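You operate a simulated robot arm through the tools that you are given. There is no shell and no other tool. Be economical: measure what you need, move in short steps, check, and stop when the job is done.

The job below is to be done with a simulated robot arm. You get a single attempt, and the scene is never put back.

Task
Sand the clamped holder with the coarse block, then wet the fine block and polish its top.
Fine: both blocks back, vice opened. Set down upright: red sanding block, blue sanding block. A coat counts when it lies all over at full strength: go over it till it gets no stronger. What is to be rubbed or washed off counts as gone when no trace of it is left.

Only the result counts: the job must be done as asked and must still hold three seconds after the hand-in. Knocking over, shifting, dropping, spilling or breaking anything else fails it.

Robot
A 6-joint arm with a two-finger parallel gripper, fixed in place. Base frame: the origin is at the foot of the arm, x ahead of it, y to its left, z up. Lengths are in m, angles in degrees, forces in N, time in s.
With the tool pointing down near the work surface it reaches from about 0.14 to 0.84 m from the base axis. Its first joint turns from -166.0 to 166.0 degrees. Payload 3.91 kg.
The TCP is the grasp point between the finger pads, 0.03 m short of the fingertips. In the tool frame z runs along the fingers and y along their closing line. The gripper opens to 0.11 m. The fingers are 0.02 m wide and 0.01 m thick; the gripper's body (0.048 by 0.112 m) begins 0.055 m behind the TCP.
Orientation is that of the tool frame in the base frame, as [roll, pitch, yaw] about the fixed x, y, z axes, in that order (R = Rz(yaw) Ry(pitch) Rx(roll)). With the fingers straight down and closing along the base's y, the tool's x points along the base's -x, its y along +y and its z along -z.

Tools
- The arm moves only by the tool step_arm. Its arguments are lists of equal length, an entry for each row: "angular": the turn, a rotation vector about the tool's x, y, z in degrees, a list of three; "offset": the shift along the tool's x, y, z in m, a list of three; "claw": the opening in per cent of the stroke, from 0 (shut) to 100 (fully open). In form: {"angular": [[ax, ay, az], ...], "offset": [[dx, dy, dz], ...], "claw": [claw, ...]}. A call has 1 to 20 rows; each row is the pose to reach, as a shift and turn from the pose commanded when the call began, along the tool's axes at that moment. A row lasts 0.2 s, in which the tool goes at most 0.05 m and 8.6 degrees; a call with a longer step from one row to the next is refused whole, and so is a gripper value outside its range. A pose out of reach is approached as far as the arm can. The call stops where the force on the tool passes 90 N (or 10 N more than at its start, if that is more) or the arm is blocked; 0.2 s more then pass. Each finger travels about 0.108 m/s and halts on what it meets, pressing with about 30 N; the grip force reading is that of the motor and also rises with nothing between the fingers. The clock runs only during rows and for 0.2 s after the last one: add rows that repeat a pose to give the fingers time. The reply holds the time, the measured pose of the TCP, the force on the tool along the base axes, the opening and the grip force, in the units named above and with some noise, with the torque about the TCP (base axes, N m) and any sound that the robot's microphone picked up, and new pictures: "views" is both (left out), scene, wrist or none.
- Cameras (640 x 400 px; columns grow to the right, rows downward): "scene" is fixed at [0.052, -0.4982, 1.7106]; the picture's right is [0.17, -0.98, 0.00], its down [-0.92, -0.16, -0.35] and it looks along [0.34, 0.06, -0.94] (base axes); focal length 289 px, centre (320, 200). "wrist" rides on the gripper at [0.077, 0.007, -0.114] in the tool frame; the picture's right is [-0.09, 1.00, 0.00], its down [-0.80, -0.07, -0.59] and it looks along [-0.59, -0.05, 0.80] (tool axes); focal length 270 px, centre (320, 200). There is no depth. A picture from a camera that has moved, and an enlarged one, comes with that camera's place and axes in the base frame and with its lens.
- lift_body(by): slides the trunk up (or, below 0, down) by that many m; the arm rides with it, the base frame stays. It gives what a move gives, with no picture.
- zoom(camera, box): a new picture of the part [left, top, right, bottom] of that camera's present view, enlarged. The clock stands still meanwhile.
- sign_off(): hands the job in; it is judged then, once.

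Go step by step. Nothing tells you positions but the pictures and the camera data: compare them with the known pose of the tool, close in by small moves and look again before you grip or let go. The budget is 120 turns and 200 pictures, counting those below and the enlarged ones. Unless the task says otherwise, let go and move clear before handing in, and close with one line.

The tools are called after ">>>" as name(argument=value, ...) on one line, values as JSON. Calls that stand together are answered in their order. step_arm: Moves the arm, as the interface text tells. Its arguments: {"type":"object","properties":{"angular":{"type":"array"},"offset":{"type":"array"},"claw":{"type":"array"},"views":{"type":"string","enum":["both","scene","wrist","none"]}},"required":["angular","offset","claw"]} The other tools are called the same way: lift_body (by) slides the trunk up or down; zoom (camera, box) takes an enlarged picture of a part of a camera's view; sign_off () hands the job in.

At the start:

```text
time: 0.0
ee_pos: [0.3425, -0.2709, 1.2546]
tool_rot: [179.9, -0.1, 180.0]
contact_force: [0.5, -0.9, 0.4]
wrist_torque: [-0.01, 0.03, -0.03]
gripper_width: 0.1101
grip_force: 0.0
trunk travel left (down, up): [-0.475, 0.065]
```

scene: 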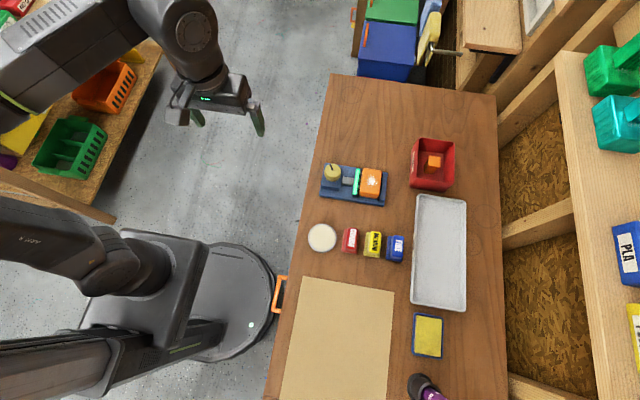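
wrist: 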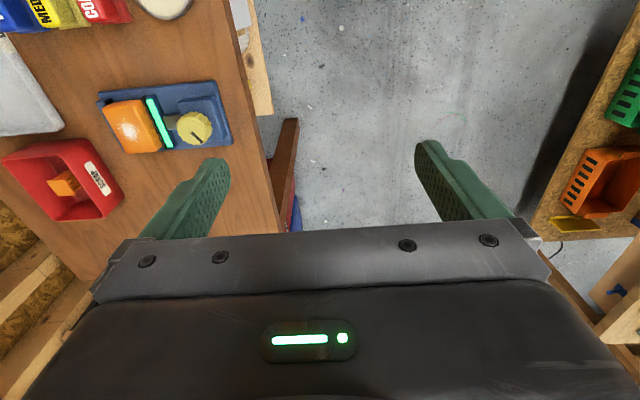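

I see a table with a vice (knob, green jaw, orange holder), three sanding blocks (red, yellow, blue), a white dish, a tray and a sponge. I'll take enlarged pictures before moving.

>>> zoom(camera="scene", box=[300, 120, 480, 270])

>>> zoom(camera="scene", box=[280, 200, 500, 400])

>>> zoom(camera="wrist", box=[0, 0, 260, 230])

```text
2.67 times, centred on (390, 195) of scene
camera zoom: at [0.052, -0.4982, 1.7106], right [0.17, -0.98, 0.0], down [-0.92, -0.16, -0.35], along [0.34, 0.06, -0.94], focal length 772 px, centre (133, 213)
```

zoom: 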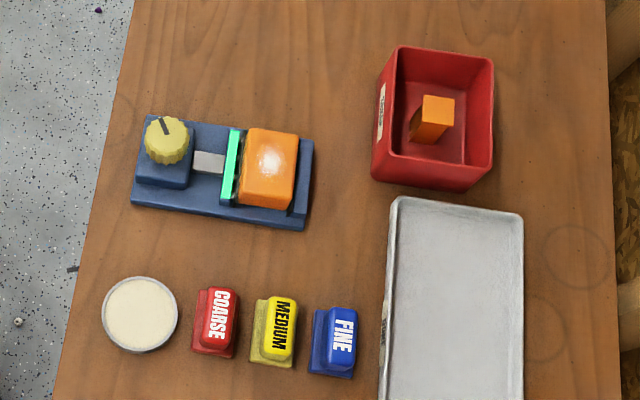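

```text
2.00 times, centred on (390, 300) of scene
camera zoom: at [0.052, -0.4982, 1.7106], right [0.17, -0.98, 0.0], down [-0.92, -0.16, -0.35], along [0.34, 0.06, -0.94], focal length 579 px, centre (180, 0)
```

zoom: 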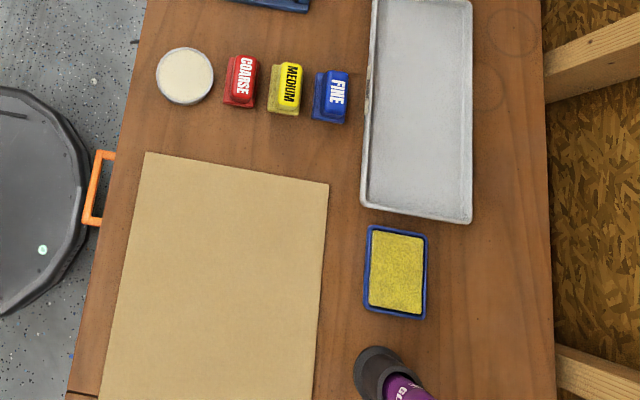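

```text
1.74 times, centred on (130, 115) of wrist
camera zoom: at [0.2673, -0.2656, 1.3686], right [0.09, 1.0, 0.0], down [0.8, -0.07, 0.59], along [0.59, -0.05, -0.8], focal length 470 px, centre (650, 348)
```

zoom: 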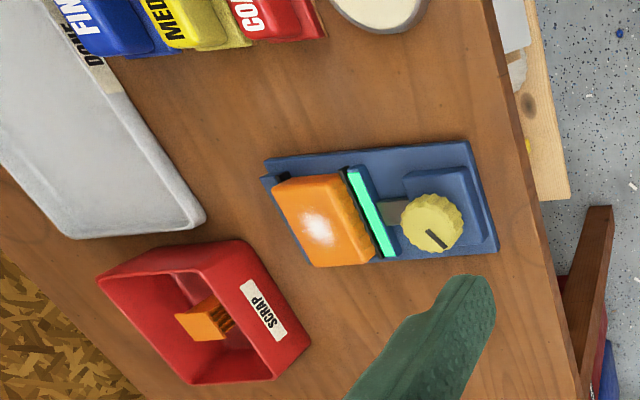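

The knob triangulates to about (0.407, -0.470, 0.97), so the table top is near z 0.9. I'll move the arm over the blocks for a closer look.

>>> step_arm(angular=[[0, 0, 0], [0, 0, 0], [0, 0, 0], [0, 0, 0], [0, 0, 0], [0, 0, 0], [0, 0, 0]], offset=[[0.006, -0.04, 0.01], [0.012, -0.08, 0.02], [0.018, -0.12, 0.03], [0.024, -0.16, 0.04], [0.03, -0.2, 0.06], [0.035, -0.24, 0.08], [0.04, -0.27, 0.1]], claw=[100, 100, 100, 100, 100, 100, 100], views="both")

```text
time: 1.6
ee_pos: [0.3032, -0.5436, 1.1541]
tool_rot: [179.9, 0.1, 180.0]
contact_force: [0.5, -0.1, 0.0]
wrist_torque: [0.01, 0.0, 0.01]
gripper_width: 0.1102
grip_force: 0.1
trunk travel left (down, up): [-0.475, 0.065]
camera wrist: at [0.2268, -0.5376, 1.2687], right [0.09, 1.0, 0.0], down [0.8, -0.07, 0.59], along [0.59, -0.05, -0.8], focal length 270 px, centre (320, 200)
```

scene: 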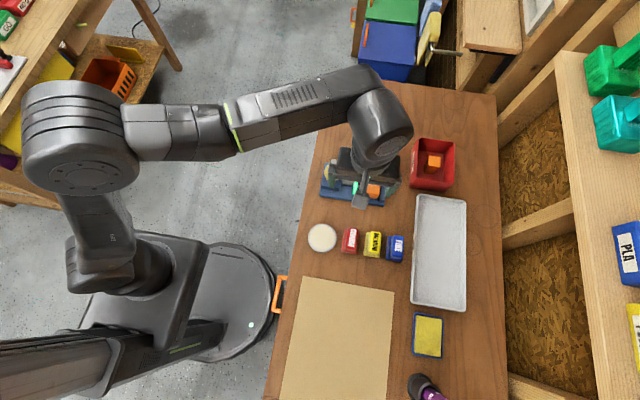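
wrist: 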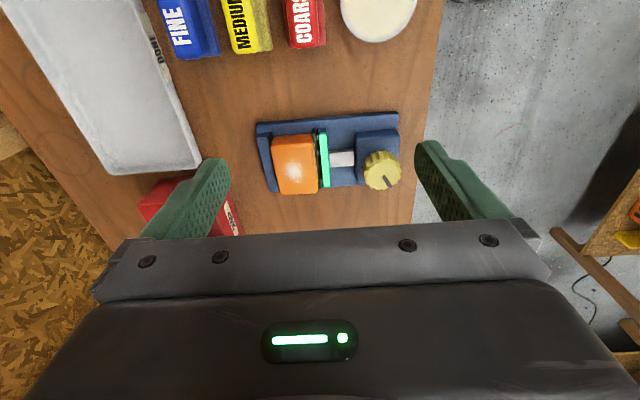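

>>> zoom(camera="wrist", box=[230, 90, 430, 215])

>>> zoom(camera="wrist", box=[130, 0, 450, 110])

```text
3.20 times, centred on (330, 152) of wrist
camera zoom: at [0.2268, -0.5376, 1.2687], right [0.09, 1.0, 0.0], down [0.8, -0.07, 0.59], along [0.59, -0.05, -0.8], focal length 865 px, centre (288, 352)
```

zoom: 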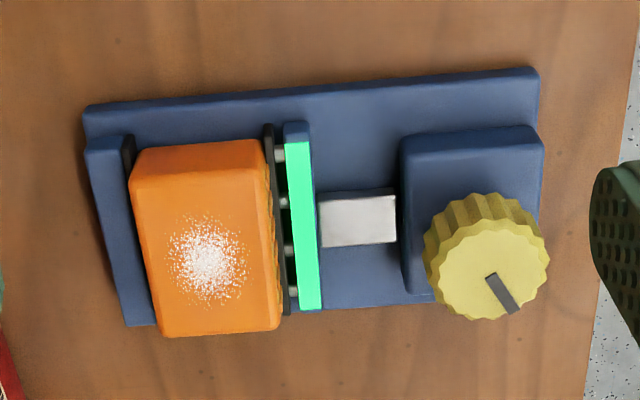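

```text
2.00 times, centred on (290, 55) of wrist
camera zoom: at [0.2268, -0.5376, 1.2687], right [0.09, 1.0, 0.0], down [0.8, -0.07, 0.59], along [0.59, -0.05, -0.8], focal length 541 px, centre (380, 490)
```

zoom: 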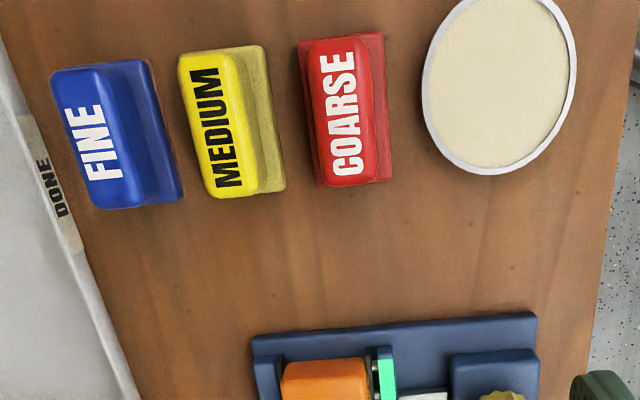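

>>> step_arm(angular=[[0, 0, 0], [0, 0, 0], [0, 0, 0], [0, 0, 0]], offset=[[0.038, 0, 0.018], [0.076, 0, 0.036], [0.114, 0, 0.054], [0.15, 0, 0.074]], claw=[100, 100, 100, 100], views="both")

>>> zoom(camera="scene", box=[320, 300, 460, 400])

```text
time: 2.6
ee_pos: [0.1564, -0.541, 1.0794]
tool_rot: [-180.0, -0.1, -179.9]
contact_force: [-0.7, 1.0, 0.3]
wrist_torque: [-0.01, -0.01, -0.03]
gripper_width: 0.1101
grip_force: 0.1
trunk travel left (down, up): [-0.475, 0.065]
camera wrist: at [0.0793, -0.5352, 1.1936], right [0.09, 1.0, 0.0], down [0.8, -0.07, 0.59], along [0.59, -0.05, -0.8], focal length 270 px, centre (320, 200)
```

scene: 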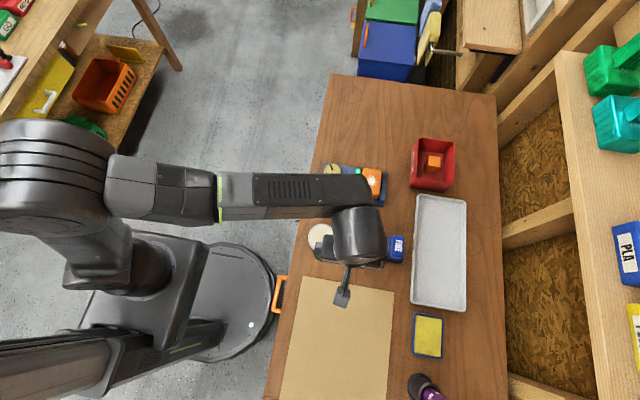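
wrist: 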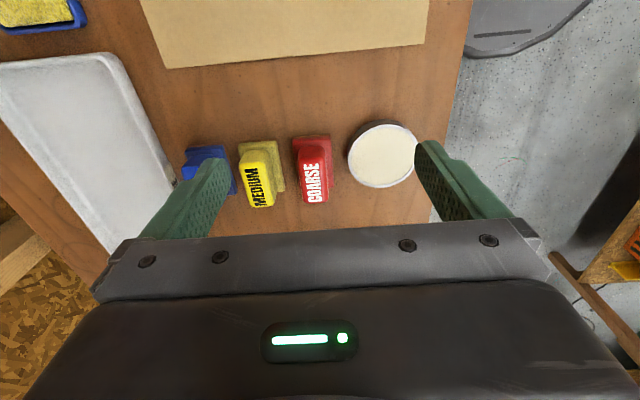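

```text
4.00 times, centred on (390, 350) of scene
camera zoom: at [0.052, -0.4982, 1.7106], right [0.17, -0.98, 0.0], down [-0.92, -0.16, -0.35], along [0.34, 0.06, -0.94], focal length 1158 px, centre (40, -400)
```

zoom: 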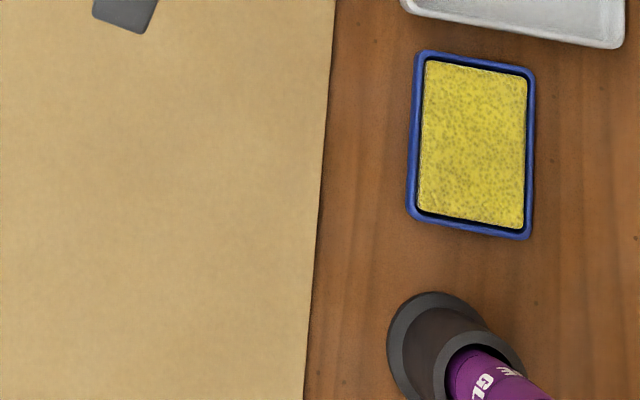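

>>> zoom(camera="wrist", box=[170, 100, 430, 230])

```text
2.46 times, centred on (300, 165) of wrist
camera zoom: at [0.0793, -0.5352, 1.1936], right [0.09, 1.0, 0.0], down [0.8, -0.07, 0.59], along [0.59, -0.05, -0.8], focal length 665 px, centre (369, 286)
```

zoom: 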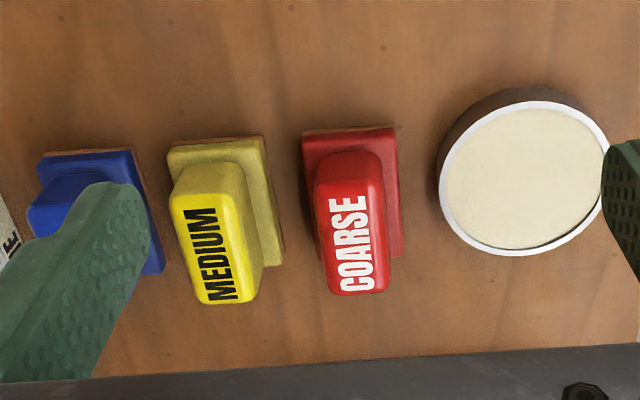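

>>> zoom(camera="wrist", box=[340, 110, 430, 200])

>>> zoom(camera="wrist", box=[0, 0, 100, 60])

>>> zoom(camera="wrist", box=[280, 120, 345, 215])

```text
4.44 times, centred on (385, 155) of wrist
camera zoom: at [0.0793, -0.5352, 1.1936], right [0.09, 1.0, 0.0], down [0.8, -0.07, 0.59], along [0.59, -0.05, -0.8], focal length 1201 px, centre (31, 400)
```

zoom: 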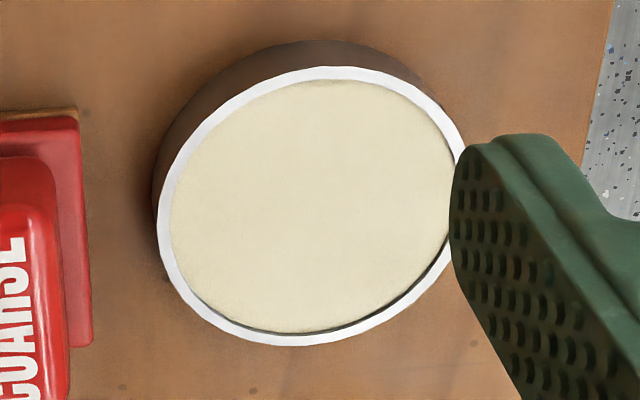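

```text
6.40 times, centred on (50, 30) of wrist
camera zoom: at [0.0793, -0.5352, 1.1936], right [0.09, 1.0, 0.0], down [0.8, -0.07, 0.59], along [0.59, -0.05, -0.8], focal length 1730 px, centre (2048, 1288)
```

zoom: 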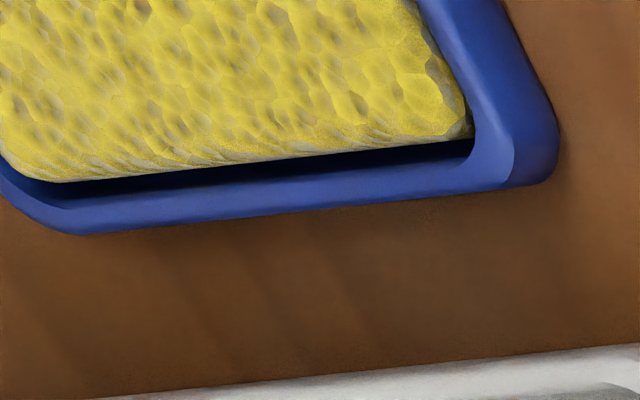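

```text
4.21 times, centred on (312, 168) of wrist
camera zoom: at [0.0793, -0.5352, 1.1936], right [0.09, 1.0, 0.0], down [0.8, -0.07, 0.59], along [0.59, -0.05, -0.8], focal length 1138 px, centre (352, 337)
```

zoom: 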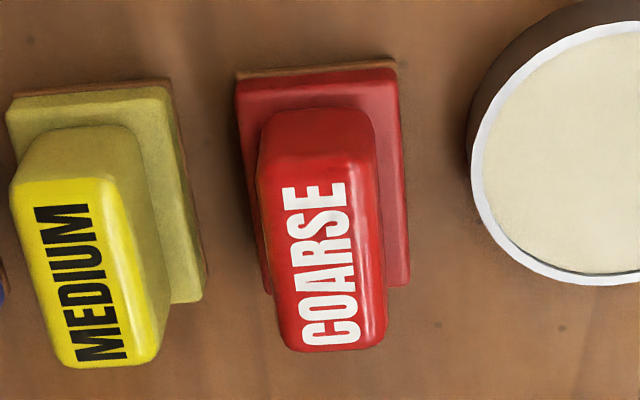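

The coarse handle top is at about (0.238, -0.556, 0.939), running along x, and the table is near z 0.90. The holder top is centred at about (0.405, -0.585, 0.957) with a white spot, and the sponge tray looks like the wetting pad. I'm moving above the coarse block with the claw half open.

>>> step_arm(angular=[[0, 0, 0], [0, 0, 0], [0, 0, 0], [0, 0, 0]], offset=[[-0.03, -0.005, 0.02], [-0.06, -0.01, 0.04], [-0.082, -0.015, 0.064], [-0.082, -0.015, 0.074]], claw=[50, 50, 50, 50], views="both")

```text
time: 3.6
ee_pos: [0.2365, -0.5583, 1.0042]
tool_rot: [-180.0, 0.0, -180.0]
contact_force: [-0.7, -0.1, 0.0]
wrist_torque: [0.03, 0.03, -0.01]
gripper_width: 0.0552
grip_force: 0.0
trunk travel left (down, up): [-0.475, 0.065]
camera wrist: at [0.1597, -0.5516, 1.1192], right [0.09, 1.0, 0.0], down [0.8, -0.07, 0.59], along [0.59, -0.05, -0.8], focal length 270 px, centre (320, 200)
```

scene: 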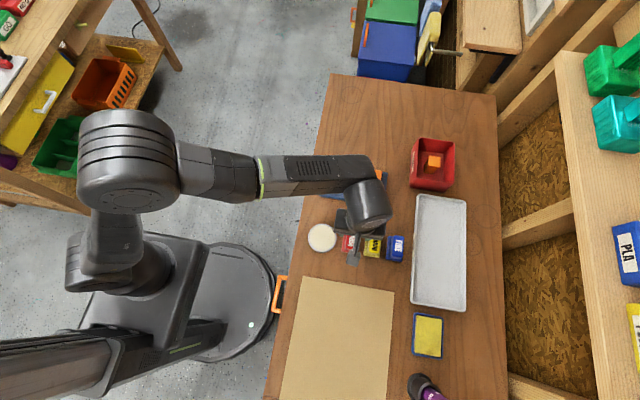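
wrist: 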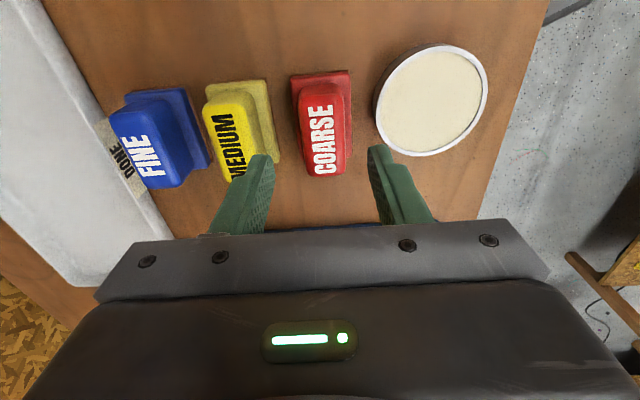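

Alignment is good: the handle runs x 0.207 to 0.266 at y -0.554. I'm descending to just above the block's base plate.

>>> step_arm(angular=[[0, 0, 0], [0, 0, 0], [0, 0, 0], [0, 0, 0]], offset=[[0, 0.003, 0.025], [0, 0.003, 0.05], [0, 0.003, 0.056], [0, 0.003, 0.058]], claw=[50, 50, 50, 50], views="wrist")

>>> zoom(camera="wrist", box=[220, 60, 420, 240])

```text
time: 4.6
ee_pos: [0.235, -0.5543, 0.9474]
tool_rot: [180.0, 0.0, 180.0]
contact_force: [-0.1, -0.5, -0.6]
wrist_torque: [-0.02, -0.01, -0.01]
gripper_width: 0.0549
grip_force: 0.1
trunk travel left (down, up): [-0.475, 0.065]
camera wrist: at [0.1588, -0.548, 1.0617], right [0.09, 1.0, 0.0], down [0.8, -0.07, 0.59], along [0.59, -0.05, -0.8], focal length 270 px, centre (320, 200)
```

wrist: 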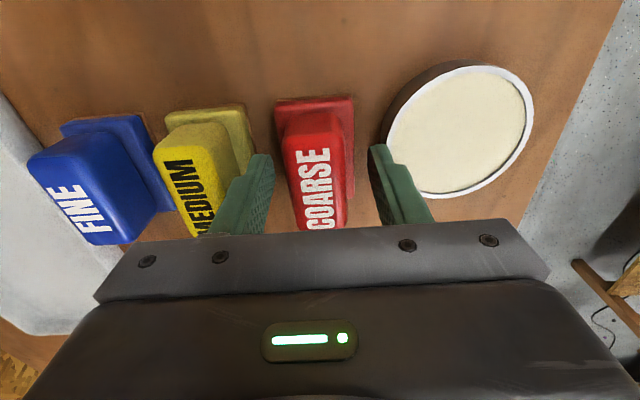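

```text
2.22 times, centred on (320, 150) of wrist
camera zoom: at [0.1588, -0.548, 1.0617], right [0.09, 1.0, 0.0], down [0.8, -0.07, 0.59], along [0.59, -0.05, -0.8], focal length 601 px, centre (320, 311)
```

zoom: 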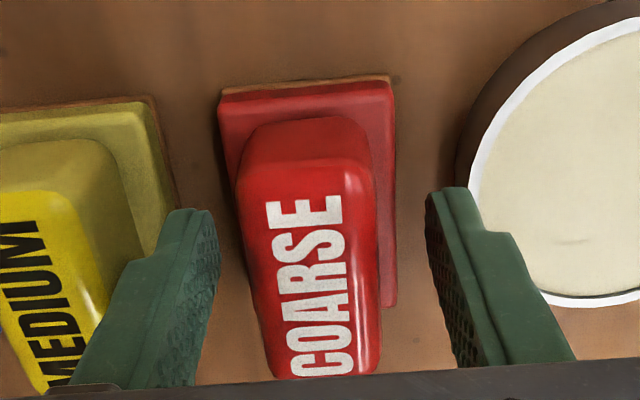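

>>> step_arm(angular=[[0, 0, 0], [0, 0, 0], [0, 0, 0], [0, 0, 0], [0, 0, 0]], offset=[[0, 0, 0.002], [0, 0, 0.002], [0, 0, 0.002], [0, 0, 0.002], [0, 0, 0.002]], claw=[50, 30, 15, 15, 15], views="wrist")

```text
time: 5.8
ee_pos: [0.2359, -0.553, 0.9461]
tool_rot: [-180.0, -0.1, 180.0]
contact_force: [0.2, 0.2, 0.4]
wrist_torque: [-0.01, -0.04, 0.01]
gripper_width: 0.0296
grip_force: 29.6
trunk travel left (down, up): [-0.475, 0.065]
camera wrist: at [0.1592, -0.548, 1.0603], right [0.09, 1.0, 0.0], down [0.8, -0.07, 0.59], along [0.59, -0.05, -0.8], focal length 270 px, centre (320, 200)
```

wrist: 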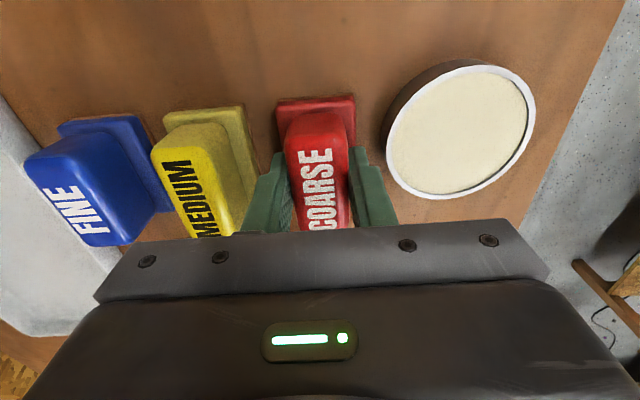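

Grip is solid at 0.0296 m. I'm lifting straight up.

>>> step_arm(angular=[[0, 0, 0], [0, 0, 0], [0, 0, 0], [0, 0, 0], [0, 0, 0], [0, 0, 0]], offset=[[0, 0, -0.02], [0, 0, -0.05], [0, 0, -0.09], [-0.03, -0.005, -0.115], [-0.07, -0.015, -0.115], [-0.1, -0.025, -0.115]], claw=[10, 10, 10, 10, 10, 10], views="both")

```text
time: 7.2
ee_pos: [0.3353, -0.5786, 1.0626]
tool_rot: [180.0, 0.0, -180.0]
contact_force: [0.3, -1.3, -0.8]
wrist_torque: [-0.01, 0.03, -0.02]
gripper_width: 0.0295
grip_force: 29.9
trunk travel left (down, up): [-0.475, 0.065]
camera wrist: at [0.259, -0.5721, 1.1771], right [0.09, 1.0, 0.0], down [0.8, -0.07, 0.59], along [0.59, -0.05, -0.8], focal length 270 px, centre (320, 200)
```

scene: 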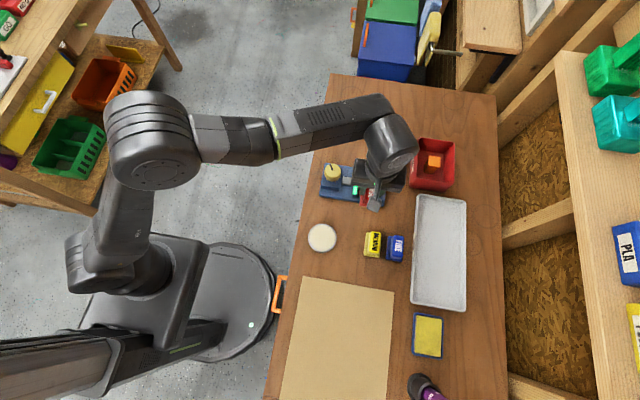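
wrist: 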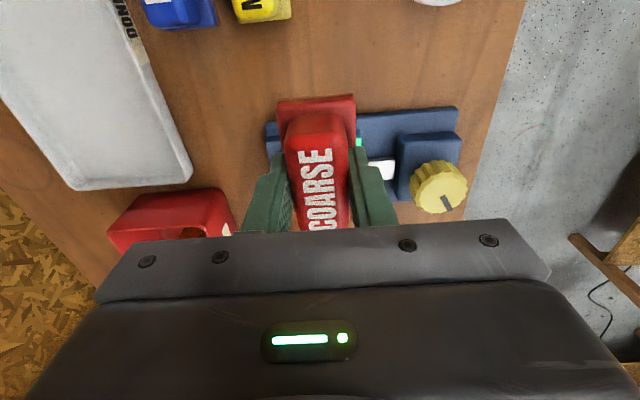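

>>> step_arm(angular=[[0, 0, 0], [0, 0, 0], [0, 0, 0], [0, 0, 0]], offset=[[-0.035, -0.003, 0], [-0.07, -0.006, 0], [-0.07, -0.006, 0.03], [-0.07, -0.006, 0.043]], claw=[10, 10, 10, 10], views="both")

>>> zoom(camera="wrist", box=[220, 60, 480, 240])

```text
time: 8.2
ee_pos: [0.4058, -0.5843, 1.0176]
tool_rot: [-180.0, -0.1, 180.0]
contact_force: [-0.2, -0.4, -1.3]
wrist_torque: [0.0, 0.02, 0.02]
gripper_width: 0.0296
grip_force: 29.9
trunk travel left (down, up): [-0.475, 0.065]
camera wrist: at [0.3282, -0.5794, 1.1323], right [0.09, 1.0, 0.0], down [0.8, -0.07, 0.59], along [0.59, -0.05, -0.8], focal length 270 px, centre (320, 200)
```

scene: 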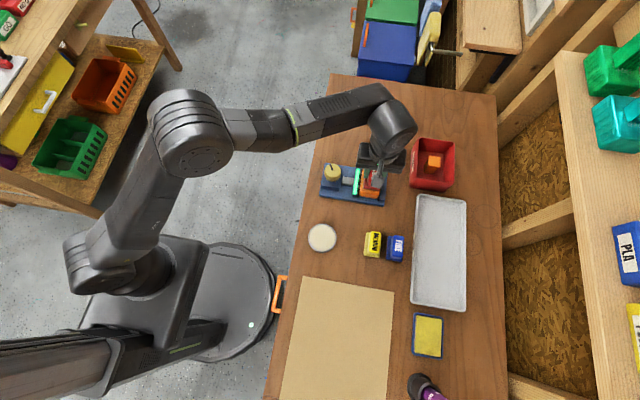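
wrist: 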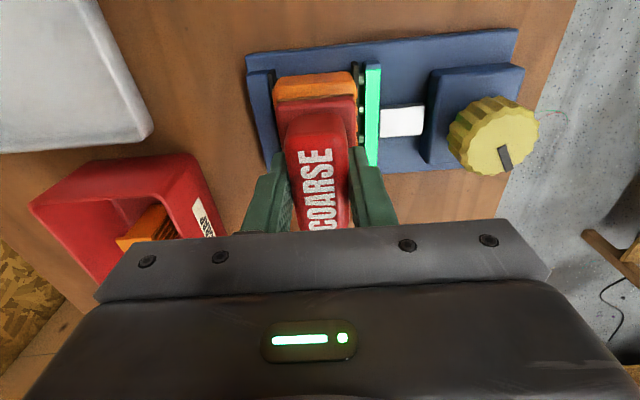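

```text
2.22 times, centred on (350, 150) of wrist
camera zoom: at [0.3282, -0.5794, 1.1323], right [0.09, 1.0, 0.0], down [0.8, -0.07, 0.59], along [0.59, -0.05, -0.8], focal length 601 px, centre (253, 311)
```

zoom: 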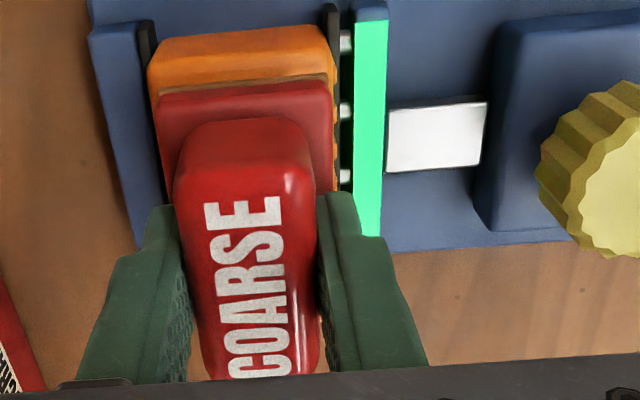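

The block is centred on the holder. I'm descending in fine steps until it makes light contact.

>>> step_arm(angular=[[0, 0, 0], [0, 0, 0], [0, 0, 0]], offset=[[0, 0, 0.003], [0, 0, 0.006], [0, 0, 0.008]], claw=[10, 10, 10], views="none")

```text
time: 9.0
ee_pos: [0.4063, -0.584, 1.0107]
tool_rot: [-179.9, 0.0, -180.0]
contact_force: [0.1, 0.3, -0.8]
wrist_torque: [-0.01, 0.0, 0.01]
gripper_width: 0.0295
grip_force: 29.8
trunk travel left (down, up): [-0.475, 0.065]
```

>>> step_arm(angular=[[0, 0, 0], [0, 0, 0], [0, 0, 0]], offset=[[0, 0, 0.0015], [0, 0, 0.003], [0, 0, 0.0045]], claw=[10, 10, 10], views="none")

```text
time: 9.8
ee_pos: [0.4058, -0.5853, 1.0054]
tool_rot: [179.9, 0.1, -179.9]
contact_force: [0.1, 0.7, -0.9]
wrist_torque: [-0.02, -0.01, 0.01]
gripper_width: 0.0295
grip_force: 30.5
trunk travel left (down, up): [-0.475, 0.065]
```

>>> step_arm(angular=[[0, 0, 0], [0, 0, 0], [0, 0, 0]], offset=[[0, 0, 0.001], [0, 0, 0.002], [0, 0, 0.003]], claw=[10, 10, 10], views="wrist")

>>> zoom(camera="wrist", box=[220, 60, 480, 240])

```text
time: 10.6
ee_pos: [0.4058, -0.5844, 1.0018]
tool_rot: [-180.0, 0.0, -180.0]
contact_force: [-0.1, -0.3, -1.8]
wrist_torque: [0.0, -0.04, -0.01]
gripper_width: 0.0296
grip_force: 29.9
trunk travel left (down, up): [-0.475, 0.065]
camera wrist: at [0.3295, -0.5791, 1.1169], right [0.09, 1.0, 0.0], down [0.8, -0.07, 0.59], along [0.59, -0.05, -0.8], focal length 270 px, centre (320, 200)
```

wrist: 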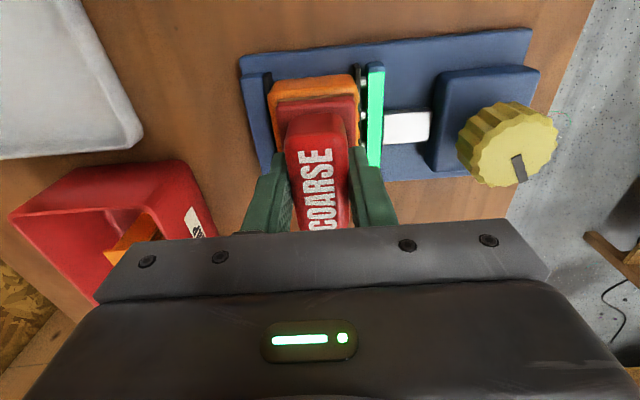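

```text
2.22 times, centred on (350, 150) of wrist
camera zoom: at [0.3295, -0.5791, 1.1169], right [0.09, 1.0, 0.0], down [0.8, -0.07, 0.59], along [0.59, -0.05, -0.8], focal length 601 px, centre (253, 311)
```

zoom: 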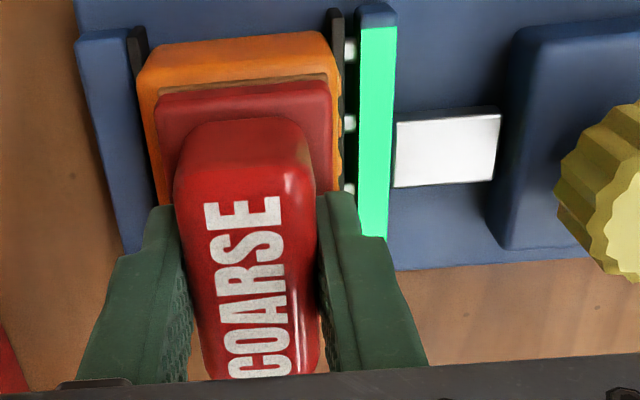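

>>> step_arm(angular=[[0, 0, 0], [0, 0, 0], [0, 0, 0]], offset=[[0, -0.002, 0.001], [0, -0.002, 0.002], [0, -0.002, 0.003]], claw=[10, 10, 10], views="none")

```text
time: 11.4
ee_pos: [0.4069, -0.5867, 1.0001]
tool_rot: [180.0, 0.0, 180.0]
contact_force: [0.3, 0.1, -1.0]
wrist_torque: [-0.01, 0.01, -0.02]
gripper_width: 0.0291
grip_force: 30.4
trunk travel left (down, up): [-0.475, 0.065]
```

>>> step_arm(angular=[[0, 0, 0], [0, 0, 0], [0, 0, 0]], offset=[[0, 0, 0.001], [0, 0, 0.002], [0, 0, 0.003]], claw=[10, 10, 10], views="none")

```text
time: 12.2
ee_pos: [0.4063, -0.5866, 0.9975]
tool_rot: [-180.0, -0.1, -180.0]
contact_force: [-0.5, 0.3, 1.8]
wrist_torque: [0.03, 0.07, 0.0]
gripper_width: 0.0295
grip_force: 30.1
trunk travel left (down, up): [-0.475, 0.065]
```

Contact has begun at about 0.9975. I'm pressing a little more and making a first small stroke.

>>> step_arm(angular=[[0, 0, 0], [0, 0, 0], [0, 0, 0], [0, 0, 0], [0, 0, 0], [0, 0, 0], [0, 0, 0]], offset=[[0, 0, 0.001], [0, 0, 0.002], [0.008, 0, 0.002], [0.016, 0, 0.002], [0.008, 0, 0.002], [0, 0, 0.002], [-0.008, 0, 0.002]], claw=[10, 10, 10, 10, 10, 10, 10], views="none")

```text
time: 13.8
ee_pos: [0.4134, -0.5842, 0.9969]
tool_rot: [-179.9, 0.1, 180.0]
contact_force: [-5.3, -1.5, 20.2]
wrist_torque: [-0.07, 0.3, 0.0]
gripper_width: 0.0295
grip_force: 29.5
trunk travel left (down, up): [-0.475, 0.065]
```

Pressing at about 20 N works well. I'm rubbing over the whole top.

>>> step_arm(angular=[[0, 0, 0], [0, 0, 0], [0, 0, 0], [0, 0, 0], [0, 0, 0], [0, 0, 0], [0, 0, 0], [0, 0, 0], [0, 0, 0], [0, 0, 0], [0, 0, 0], [0, 0, 0], [0, 0, 0], [0, 0, 0], [0, 0, 0], [0, 0, 0], [0, 0, 0], [0, 0, 0], [0, 0, 0], [0, 0, 0]], offset=[[-0.006, 0.005, 0], [0.004, 0.006, 0], [0.014, 0.006, 0], [0.022, 0.006, 0], [0.014, 0.003, 0], [0.004, 0.002, 0], [-0.006, 0.002, 0], [0.004, -0.002, 0], [0.014, -0.002, 0], [0.022, -0.002, 0], [0.014, -0.006, 0], [0.004, -0.006, 0], [-0.006, -0.006, 0], [0.004, -0.004, 0], [0.014, -0.004, 0], [0.022, 0.002, 0], [0.014, 0.004, 0], [0.004, 0.004, 0], [-0.006, 0, 0], [0.008, 0, 0]], claw=[10, 10, 10, 10, 10, 10, 10, 10, 10, 10, 10, 10, 10, 10, 10, 10, 10, 10, 10, 10], views="none")

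```text
time: 18.0
ee_pos: [0.4065, -0.5858, 0.9966]
tool_rot: [-180.0, 0.1, -179.9]
contact_force: [3.0, 3.9, 11.6]
wrist_torque: [0.13, -0.08, 0.05]
gripper_width: 0.0295
grip_force: 30.8
trunk travel left (down, up): [-0.475, 0.065]
```

>>> step_arm(angular=[[0, 0, 0], [0, 0, 0], [0, 0, 0], [0, 0, 0]], offset=[[0, 0, -0.03], [0, 0, -0.07], [-0.04, 0, -0.08], [-0.08, 0, -0.08]], claw=[10, 10, 10, 10], views="wrist")

>>> zoom(camera="wrist", box=[220, 0, 480, 200])

```text
time: 19.0
ee_pos: [0.487, -0.5849, 1.0741]
tool_rot: [179.9, -0.1, -180.0]
contact_force: [0.3, -0.8, -1.2]
wrist_torque: [0.03, 0.02, 0.01]
gripper_width: 0.0293
grip_force: 29.6
trunk travel left (down, up): [-0.475, 0.065]
camera wrist: at [0.411, -0.5796, 1.1891], right [0.09, 1.0, 0.0], down [0.8, -0.07, 0.59], along [0.59, -0.05, -0.81], focal length 270 px, centre (320, 200)
```

wrist: 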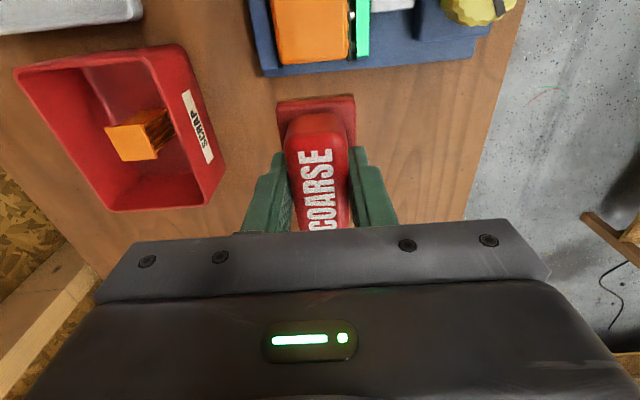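

```text
2.00 times, centred on (350, 100) of wrist
camera zoom: at [0.411, -0.5796, 1.1891], right [0.09, 1.0, 0.0], down [0.8, -0.07, 0.59], along [0.59, -0.05, -0.81], focal length 541 px, centre (260, 400)
```

zoom: 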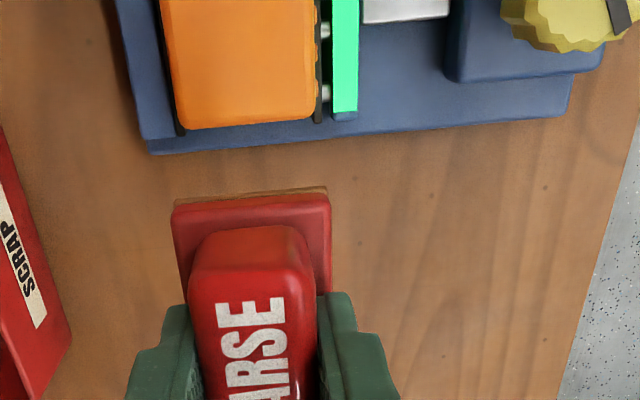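

>>> step_arm(angular=[[0, 0, 0], [0, 0, 0], [0, 0, 0]], offset=[[0.02, 0, -0.03], [0.03, 0.01, -0.06], [0.03, 0.02, -0.1]], claw=[10, 10, 10], views="wrist")

>>> zoom(camera="wrist", box=[240, 10, 400, 130])

```text
time: 19.8
ee_pos: [0.4542, -0.5636, 1.1751]
tool_rot: [-180.0, 0.0, -179.9]
contact_force: [0.0, 0.1, -0.1]
wrist_torque: [0.05, 0.01, 0.0]
gripper_width: 0.0294
grip_force: 30.2
trunk travel left (down, up): [-0.475, 0.065]
camera wrist: at [0.3785, -0.5588, 1.2896], right [0.09, 1.0, 0.0], down [0.8, -0.07, 0.59], along [0.59, -0.05, -0.8], focal length 270 px, centre (320, 200)
```

wrist: 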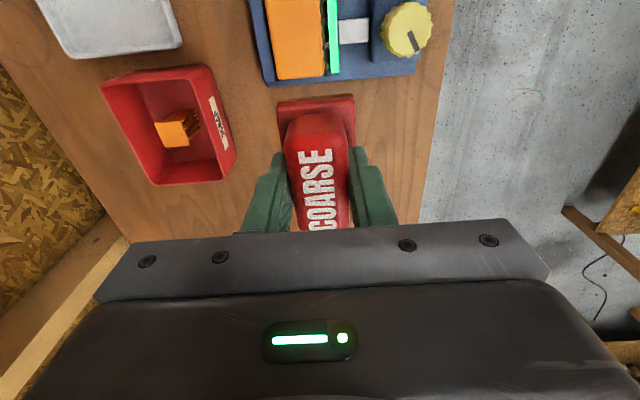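

```text
3.33 times, centred on (320, 70) of wrist
camera zoom: at [0.3785, -0.5588, 1.2896], right [0.09, 1.0, 0.0], down [0.8, -0.07, 0.59], along [0.59, -0.05, -0.8], focal length 901 px, centre (320, 633)
```

zoom: 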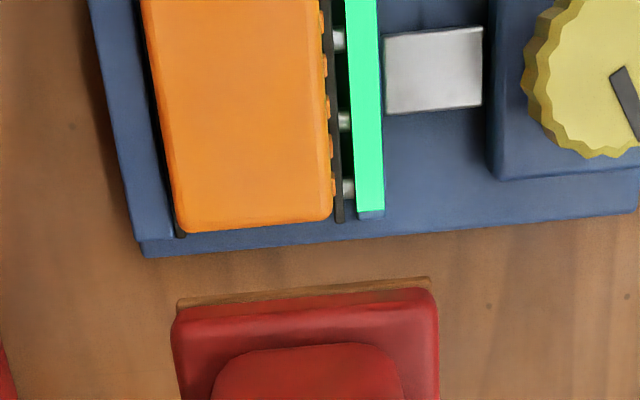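

>>> zoom(camera="scene", box=[310, 140, 410, 220])

```text
5.00 times, centred on (360, 180) of scene
camera zoom: at [0.052, -0.4982, 1.7106], right [0.17, -0.98, 0.0], down [-0.92, -0.16, -0.35], along [0.34, 0.06, -0.94], focal length 1447 px, centre (120, 300)
```

zoom: 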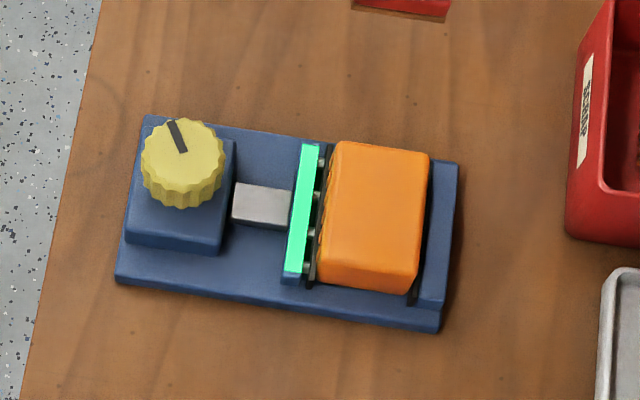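

The top is now uniformly matte and the white spot is gone. I'll do one more full pass so the sanding is complete right to the edges.

>>> step_arm(angular=[[0, 0, 0], [0, 0, 0], [0, 0, 0], [0, 0, 0], [0, 0, 0], [0, 0, 0], [0, 0, 0], [0, 0, 0], [0, 0, 0], [0, 0, 0], [0, 0, 0], [0, 0, 0], [0, 0, 0], [0, 0, 0], [0, 0, 0], [0, 0, 0], [0, 0, 0], [0, 0, 0], [0, 0, 0], [0, 0, 0]], offset=[[0.025, -0.012, 0.04], [0.05, -0.021, 0.08], [0.05, -0.021, 0.125], [0.05, -0.021, 0.165], [0.05, -0.021, 0.176], [0.05, -0.021, 0.18], [0.06, -0.021, 0.18], [0.068, -0.014, 0.18], [0.056, -0.013, 0.18], [0.044, -0.013, 0.18], [0.034, -0.014, 0.18], [0.034, -0.021, 0.18], [0.046, -0.021, 0.18], [0.058, -0.021, 0.18], [0.068, -0.025, 0.18], [0.056, -0.029, 0.18], [0.044, -0.029, 0.18], [0.034, -0.028, 0.18], [0.044, -0.023, 0.18], [0.052, -0.021, 0.18]], claw=[10, 10, 10, 10, 10, 10, 10, 10, 10, 10, 10, 10, 10, 10, 10, 10, 10, 10, 10, 10], views="none")

>>> step_arm(angular=[[0, 0, 0], [0, 0, 0], [0, 0, 0], [0, 0, 0], [0, 0, 0], [0, 0, 0], [0, 0, 0], [0, 0, 0], [0, 0, 0], [0, 0, 0], [0, 0, 0], [0, 0, 0], [0, 0, 0], [0, 0, 0], [0, 0, 0], [0, 0, 0], [0, 0, 0], [0, 0, 0], [0, 0, 0], [0, 0, 0]], offset=[[0.008, 0.004, 0], [0.016, 0.007, 0], [0.004, 0.007, 0], [-0.008, 0.007, 0], [-0.018, 0.007, 0], [-0.018, 0, 0], [-0.008, 0, 0], [0.004, 0, 0], [0.016, 0, 0], [0.016, -0.007, 0], [0.004, -0.007, 0], [-0.008, -0.007, 0], [-0.018, -0.007, 0], [-0.008, -0.003, 0], [0.004, -0.003, 0], [0.016, 0.003, 0], [0.004, 0.003, 0], [-0.008, 0.003, 0], [-0.002, 0, -0.02], [0, 0, -0.06]], claw=[10, 10, 10, 10, 10, 10, 10, 10, 10, 10, 10, 10, 10, 10, 10, 10, 10, 10, 10, 10], views="none")

```text
time: 24.0
ee_pos: [0.4056, -0.5863, 0.9956]
tool_rot: [-179.9, 0.1, -180.0]
contact_force: [3.8, -0.4, 13.0]
wrist_torque: [0.03, -0.08, 0.01]
gripper_width: 0.0297
grip_force: 30.0
trunk travel left (down, up): [-0.475, 0.065]
```

```text
time: 28.2
ee_pos: [0.4063, -0.5888, 1.0528]
tool_rot: [180.0, 0.0, -179.8]
contact_force: [-0.2, -0.3, -1.3]
wrist_torque: [0.0, 0.01, 0.01]
gripper_width: 0.0295
grip_force: 30.2
trunk travel left (down, up): [-0.475, 0.065]
```

Sanding is done. I'm carrying the coarse block back to its original spot.

>>> step_arm(angular=[[0, 0, 0], [0, 0, 0], [0, 0, 0], [0, 0, 0], [0, 0, 0], [0, 0, 0], [0, 0, 0]], offset=[[0.04, 0.008, 0], [0.085, 0.018, 0], [0.13, 0.027, 0], [0.168, 0.034, 0.02], [0.168, 0.034, 0.06], [0.168, 0.034, 0.09], [0.168, 0.034, 0.103]], claw=[10, 10, 10, 10, 10, 10, 10], views="wrist")

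>>> zoom(camera="wrist", box=[120, 50, 440, 240])

```text
time: 29.8
ee_pos: [0.2365, -0.555, 0.9508]
tool_rot: [-179.9, 0.0, 179.9]
contact_force: [0.1, 0.4, -0.7]
wrist_torque: [0.01, 0.02, -0.03]
gripper_width: 0.0297
grip_force: 30.4
trunk travel left (down, up): [-0.475, 0.065]
camera wrist: at [0.1598, -0.5498, 1.0649], right [0.09, 1.0, 0.0], down [0.8, -0.07, 0.59], along [0.59, -0.05, -0.8], focal length 270 px, centre (320, 200)
```

wrist: 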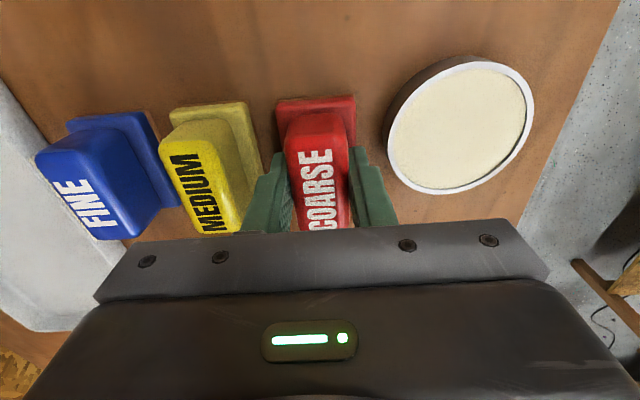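

```text
2.00 times, centred on (280, 145) of wrist
camera zoom: at [0.1598, -0.5498, 1.0649], right [0.09, 1.0, 0.0], down [0.8, -0.07, 0.59], along [0.59, -0.05, -0.8], focal length 541 px, centre (400, 310)
```

zoom: 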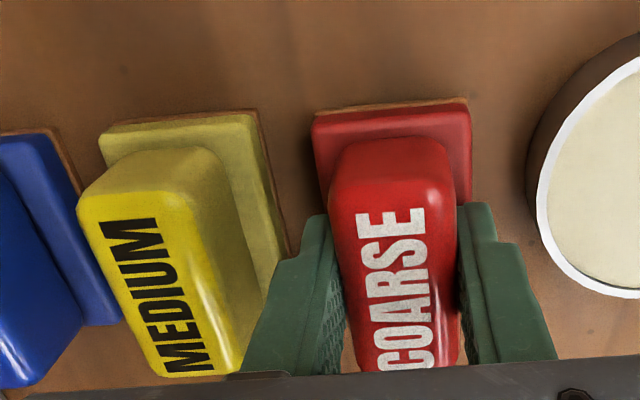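

>>> step_arm(angular=[[0, 0, 0], [0, 0, 0], [0, 0, 0], [0, 0, 0]], offset=[[0, 0, 0.002], [0, 0, 0.004], [0, 0, 0.005], [0, 0, 0.0055]], claw=[10, 10, 10, 10], views="none")

```text
time: 30.8
ee_pos: [0.2365, -0.554, 0.9459]
tool_rot: [180.0, 0.0, -180.0]
contact_force: [-0.4, 0.0, 0.3]
wrist_torque: [0.03, 0.01, 0.01]
gripper_width: 0.0293
grip_force: 30.8
trunk travel left (down, up): [-0.475, 0.065]
```

>>> step_arm(angular=[[0, 0, 0], [0, 0, 0]], offset=[[0, 0, 0.0005], [0, 0, 0.0005]], claw=[10, 10], views="none")

```text
time: 31.4
ee_pos: [0.236, -0.5536, 0.9458]
tool_rot: [-179.9, 0.0, -180.0]
contact_force: [-0.1, -1.8, 6.6]
wrist_torque: [0.07, 0.02, 0.01]
gripper_width: 0.0294
grip_force: 29.7
trunk travel left (down, up): [-0.475, 0.065]
```

The block is firmly on the table. I'm opening the claw and going up.

>>> step_arm(angular=[[0, 0, 0], [0, 0, 0], [0, 0, 0], [0, 0, 0], [0, 0, 0], [0, 0, 0]], offset=[[0, 0, 0], [0, 0, 0], [0, 0, -0.002], [0, 0, -0.03], [0, 0, -0.06], [0, -0.04, -0.06]], claw=[30, 45, 45, 45, 50, 50], views="wrist")

```text
time: 32.8
ee_pos: [0.2361, -0.5946, 1.0065]
tool_rot: [180.0, -0.1, -179.8]
contact_force: [0.0, 1.1, -0.5]
wrist_torque: [0.03, 0.01, 0.02]
gripper_width: 0.0549
grip_force: 0.2
trunk travel left (down, up): [-0.475, 0.065]
camera wrist: at [0.1598, -0.5887, 1.121], right [0.09, 1.0, 0.0], down [0.8, -0.07, 0.59], along [0.59, -0.05, -0.8], focal length 270 px, centre (320, 200)
```

wrist: 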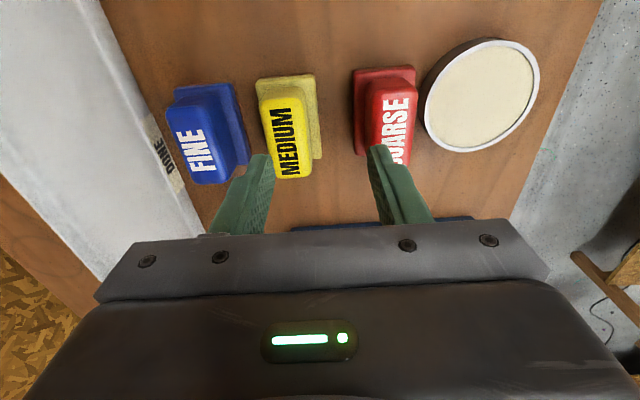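

>>> step_arm(angular=[[0, 0, 0], [0, 0, 0], [0, 0, 0]], offset=[[0, -0.04, 0], [0, -0.08, 0], [0, -0.09, 0]], claw=[50, 50, 50], views="wrist")

>>> zoom(camera="wrist", box=[220, 60, 420, 240])

```text
time: 33.6
ee_pos: [0.2354, -0.6839, 1.0064]
tool_rot: [-180.0, 0.0, 180.0]
contact_force: [0.1, 0.1, 0.1]
wrist_torque: [0.03, -0.01, 0.01]
gripper_width: 0.055
grip_force: 0.0
trunk travel left (down, up): [-0.475, 0.065]
camera wrist: at [0.1588, -0.6782, 1.1199], right [0.09, 1.0, 0.0], down [0.8, -0.07, 0.59], along [0.59, -0.05, -0.8], focal length 270 px, centre (320, 200)
```

wrist: 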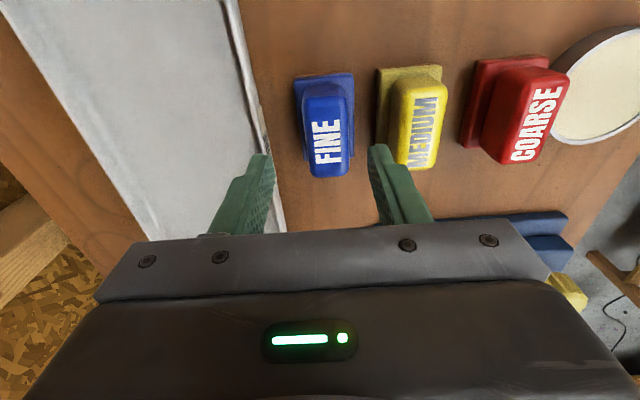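

```text
2.22 times, centred on (320, 150) of wrist
camera zoom: at [0.1588, -0.6782, 1.1199], right [0.09, 1.0, 0.0], down [0.8, -0.07, 0.59], along [0.59, -0.05, -0.8], focal length 601 px, centre (320, 311)
```

zoom: 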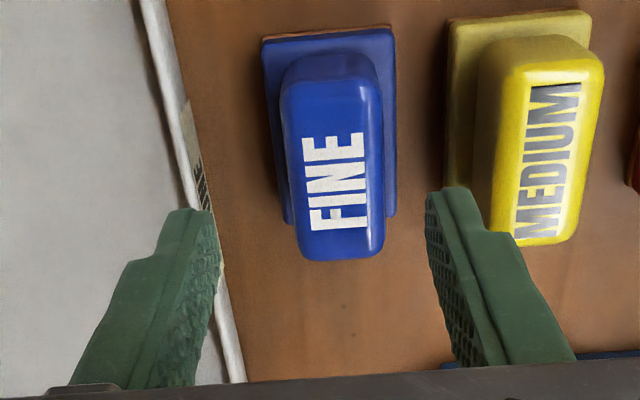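

The fine block is centred at about (0.236, -0.681). I'm narrowing the claw a little to clear the tray, then descending and gripping.

>>> step_arm(angular=[[0, 0, 0], [0, 0, 0], [0, 0, 0], [0, 0, 0], [0, 0, 0]], offset=[[0, 0.003, 0], [0, 0.003, 0.02], [0, 0.003, 0.045], [0, 0.003, 0.058], [0, 0.003, 0.0595]], claw=[45, 45, 45, 45, 45], views="wrist")

>>> zoom(camera="wrist", box=[220, 60, 420, 240])

```text
time: 34.8
ee_pos: [0.237, -0.681, 0.9468]
tool_rot: [179.9, 0.0, -180.0]
contact_force: [0.0, 0.2, 0.8]
wrist_torque: [-0.01, -0.03, 0.02]
gripper_width: 0.0495
grip_force: 0.1
trunk travel left (down, up): [-0.475, 0.065]
camera wrist: at [0.1601, -0.6754, 1.0614], right [0.09, 1.0, 0.0], down [0.8, -0.07, 0.59], along [0.59, -0.05, -0.8], focal length 270 px, centre (320, 200)
```

wrist: 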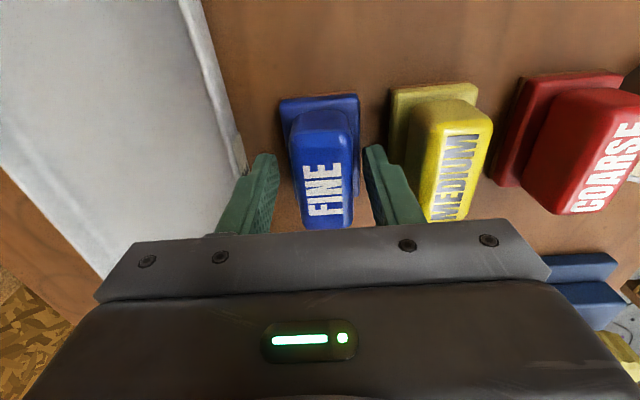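

```text
2.22 times, centred on (320, 150) of wrist
camera zoom: at [0.1601, -0.6754, 1.0614], right [0.09, 1.0, 0.0], down [0.8, -0.07, 0.59], along [0.59, -0.05, -0.8], focal length 601 px, centre (320, 311)
```

zoom: 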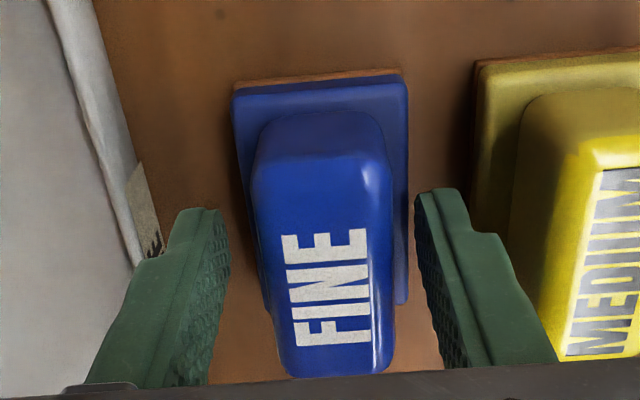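

>>> step_arm(angular=[[0, 0, 0], [0, 0, 0], [0, 0, 0], [0, 0, 0]], offset=[[0, 0, 0], [0, 0, 0], [0, 0, 0], [0, 0, 0]], claw=[25, 10, 10, 10], views="none")

>>> step_arm(angular=[[0, 0, 0], [0, 0, 0], [0, 0, 0], [0, 0, 0], [0, 0, 0], [0, 0, 0], [0, 0, 0], [0, 0, 0]], offset=[[0, 0, -0.02], [0, 0, -0.05], [0, 0, -0.09], [0.03, -0.02, -0.11], [0.07, -0.04, -0.11], [0.11, -0.06, -0.11], [0.15, -0.07, -0.11], [0.19, -0.08, -0.11]], claw=[10, 10, 10, 10, 10, 10, 10, 10], views="both")

```text
time: 35.8
ee_pos: [0.2363, -0.6816, 0.9476]
tool_rot: [180.0, -0.1, -180.0]
contact_force: [0.5, -0.5, 0.6]
wrist_torque: [-0.03, -0.03, 0.0]
gripper_width: 0.0295
grip_force: 29.9
trunk travel left (down, up): [-0.475, 0.065]
```

```text
time: 37.6
ee_pos: [0.0468, -0.7616, 1.0549]
tool_rot: [-180.0, 0.1, -180.0]
contact_force: [-0.4, 0.4, -1.3]
wrist_torque: [0.03, 0.02, -0.01]
gripper_width: 0.0296
grip_force: 30.2
trunk travel left (down, up): [-0.475, 0.065]
camera wrist: at [-0.0286, -0.7569, 1.1693], right [0.09, 1.0, 0.0], down [0.8, -0.07, 0.59], along [0.59, -0.05, -0.8], focal length 270 px, centre (320, 200)
```

scene: 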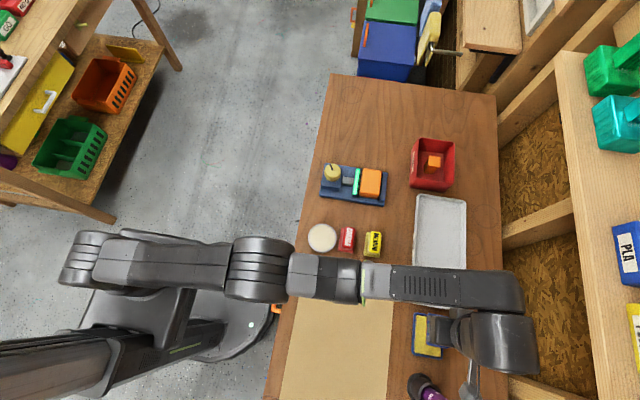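
wrist: 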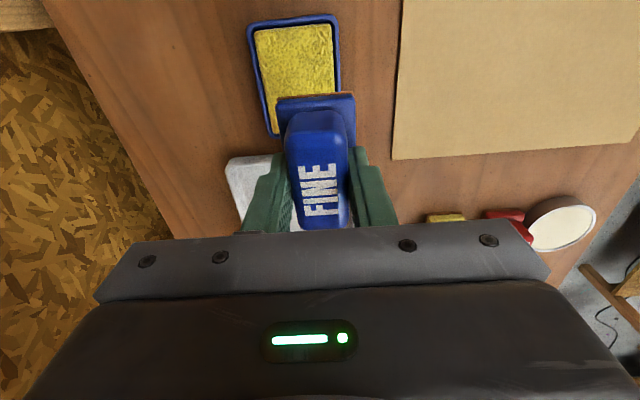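

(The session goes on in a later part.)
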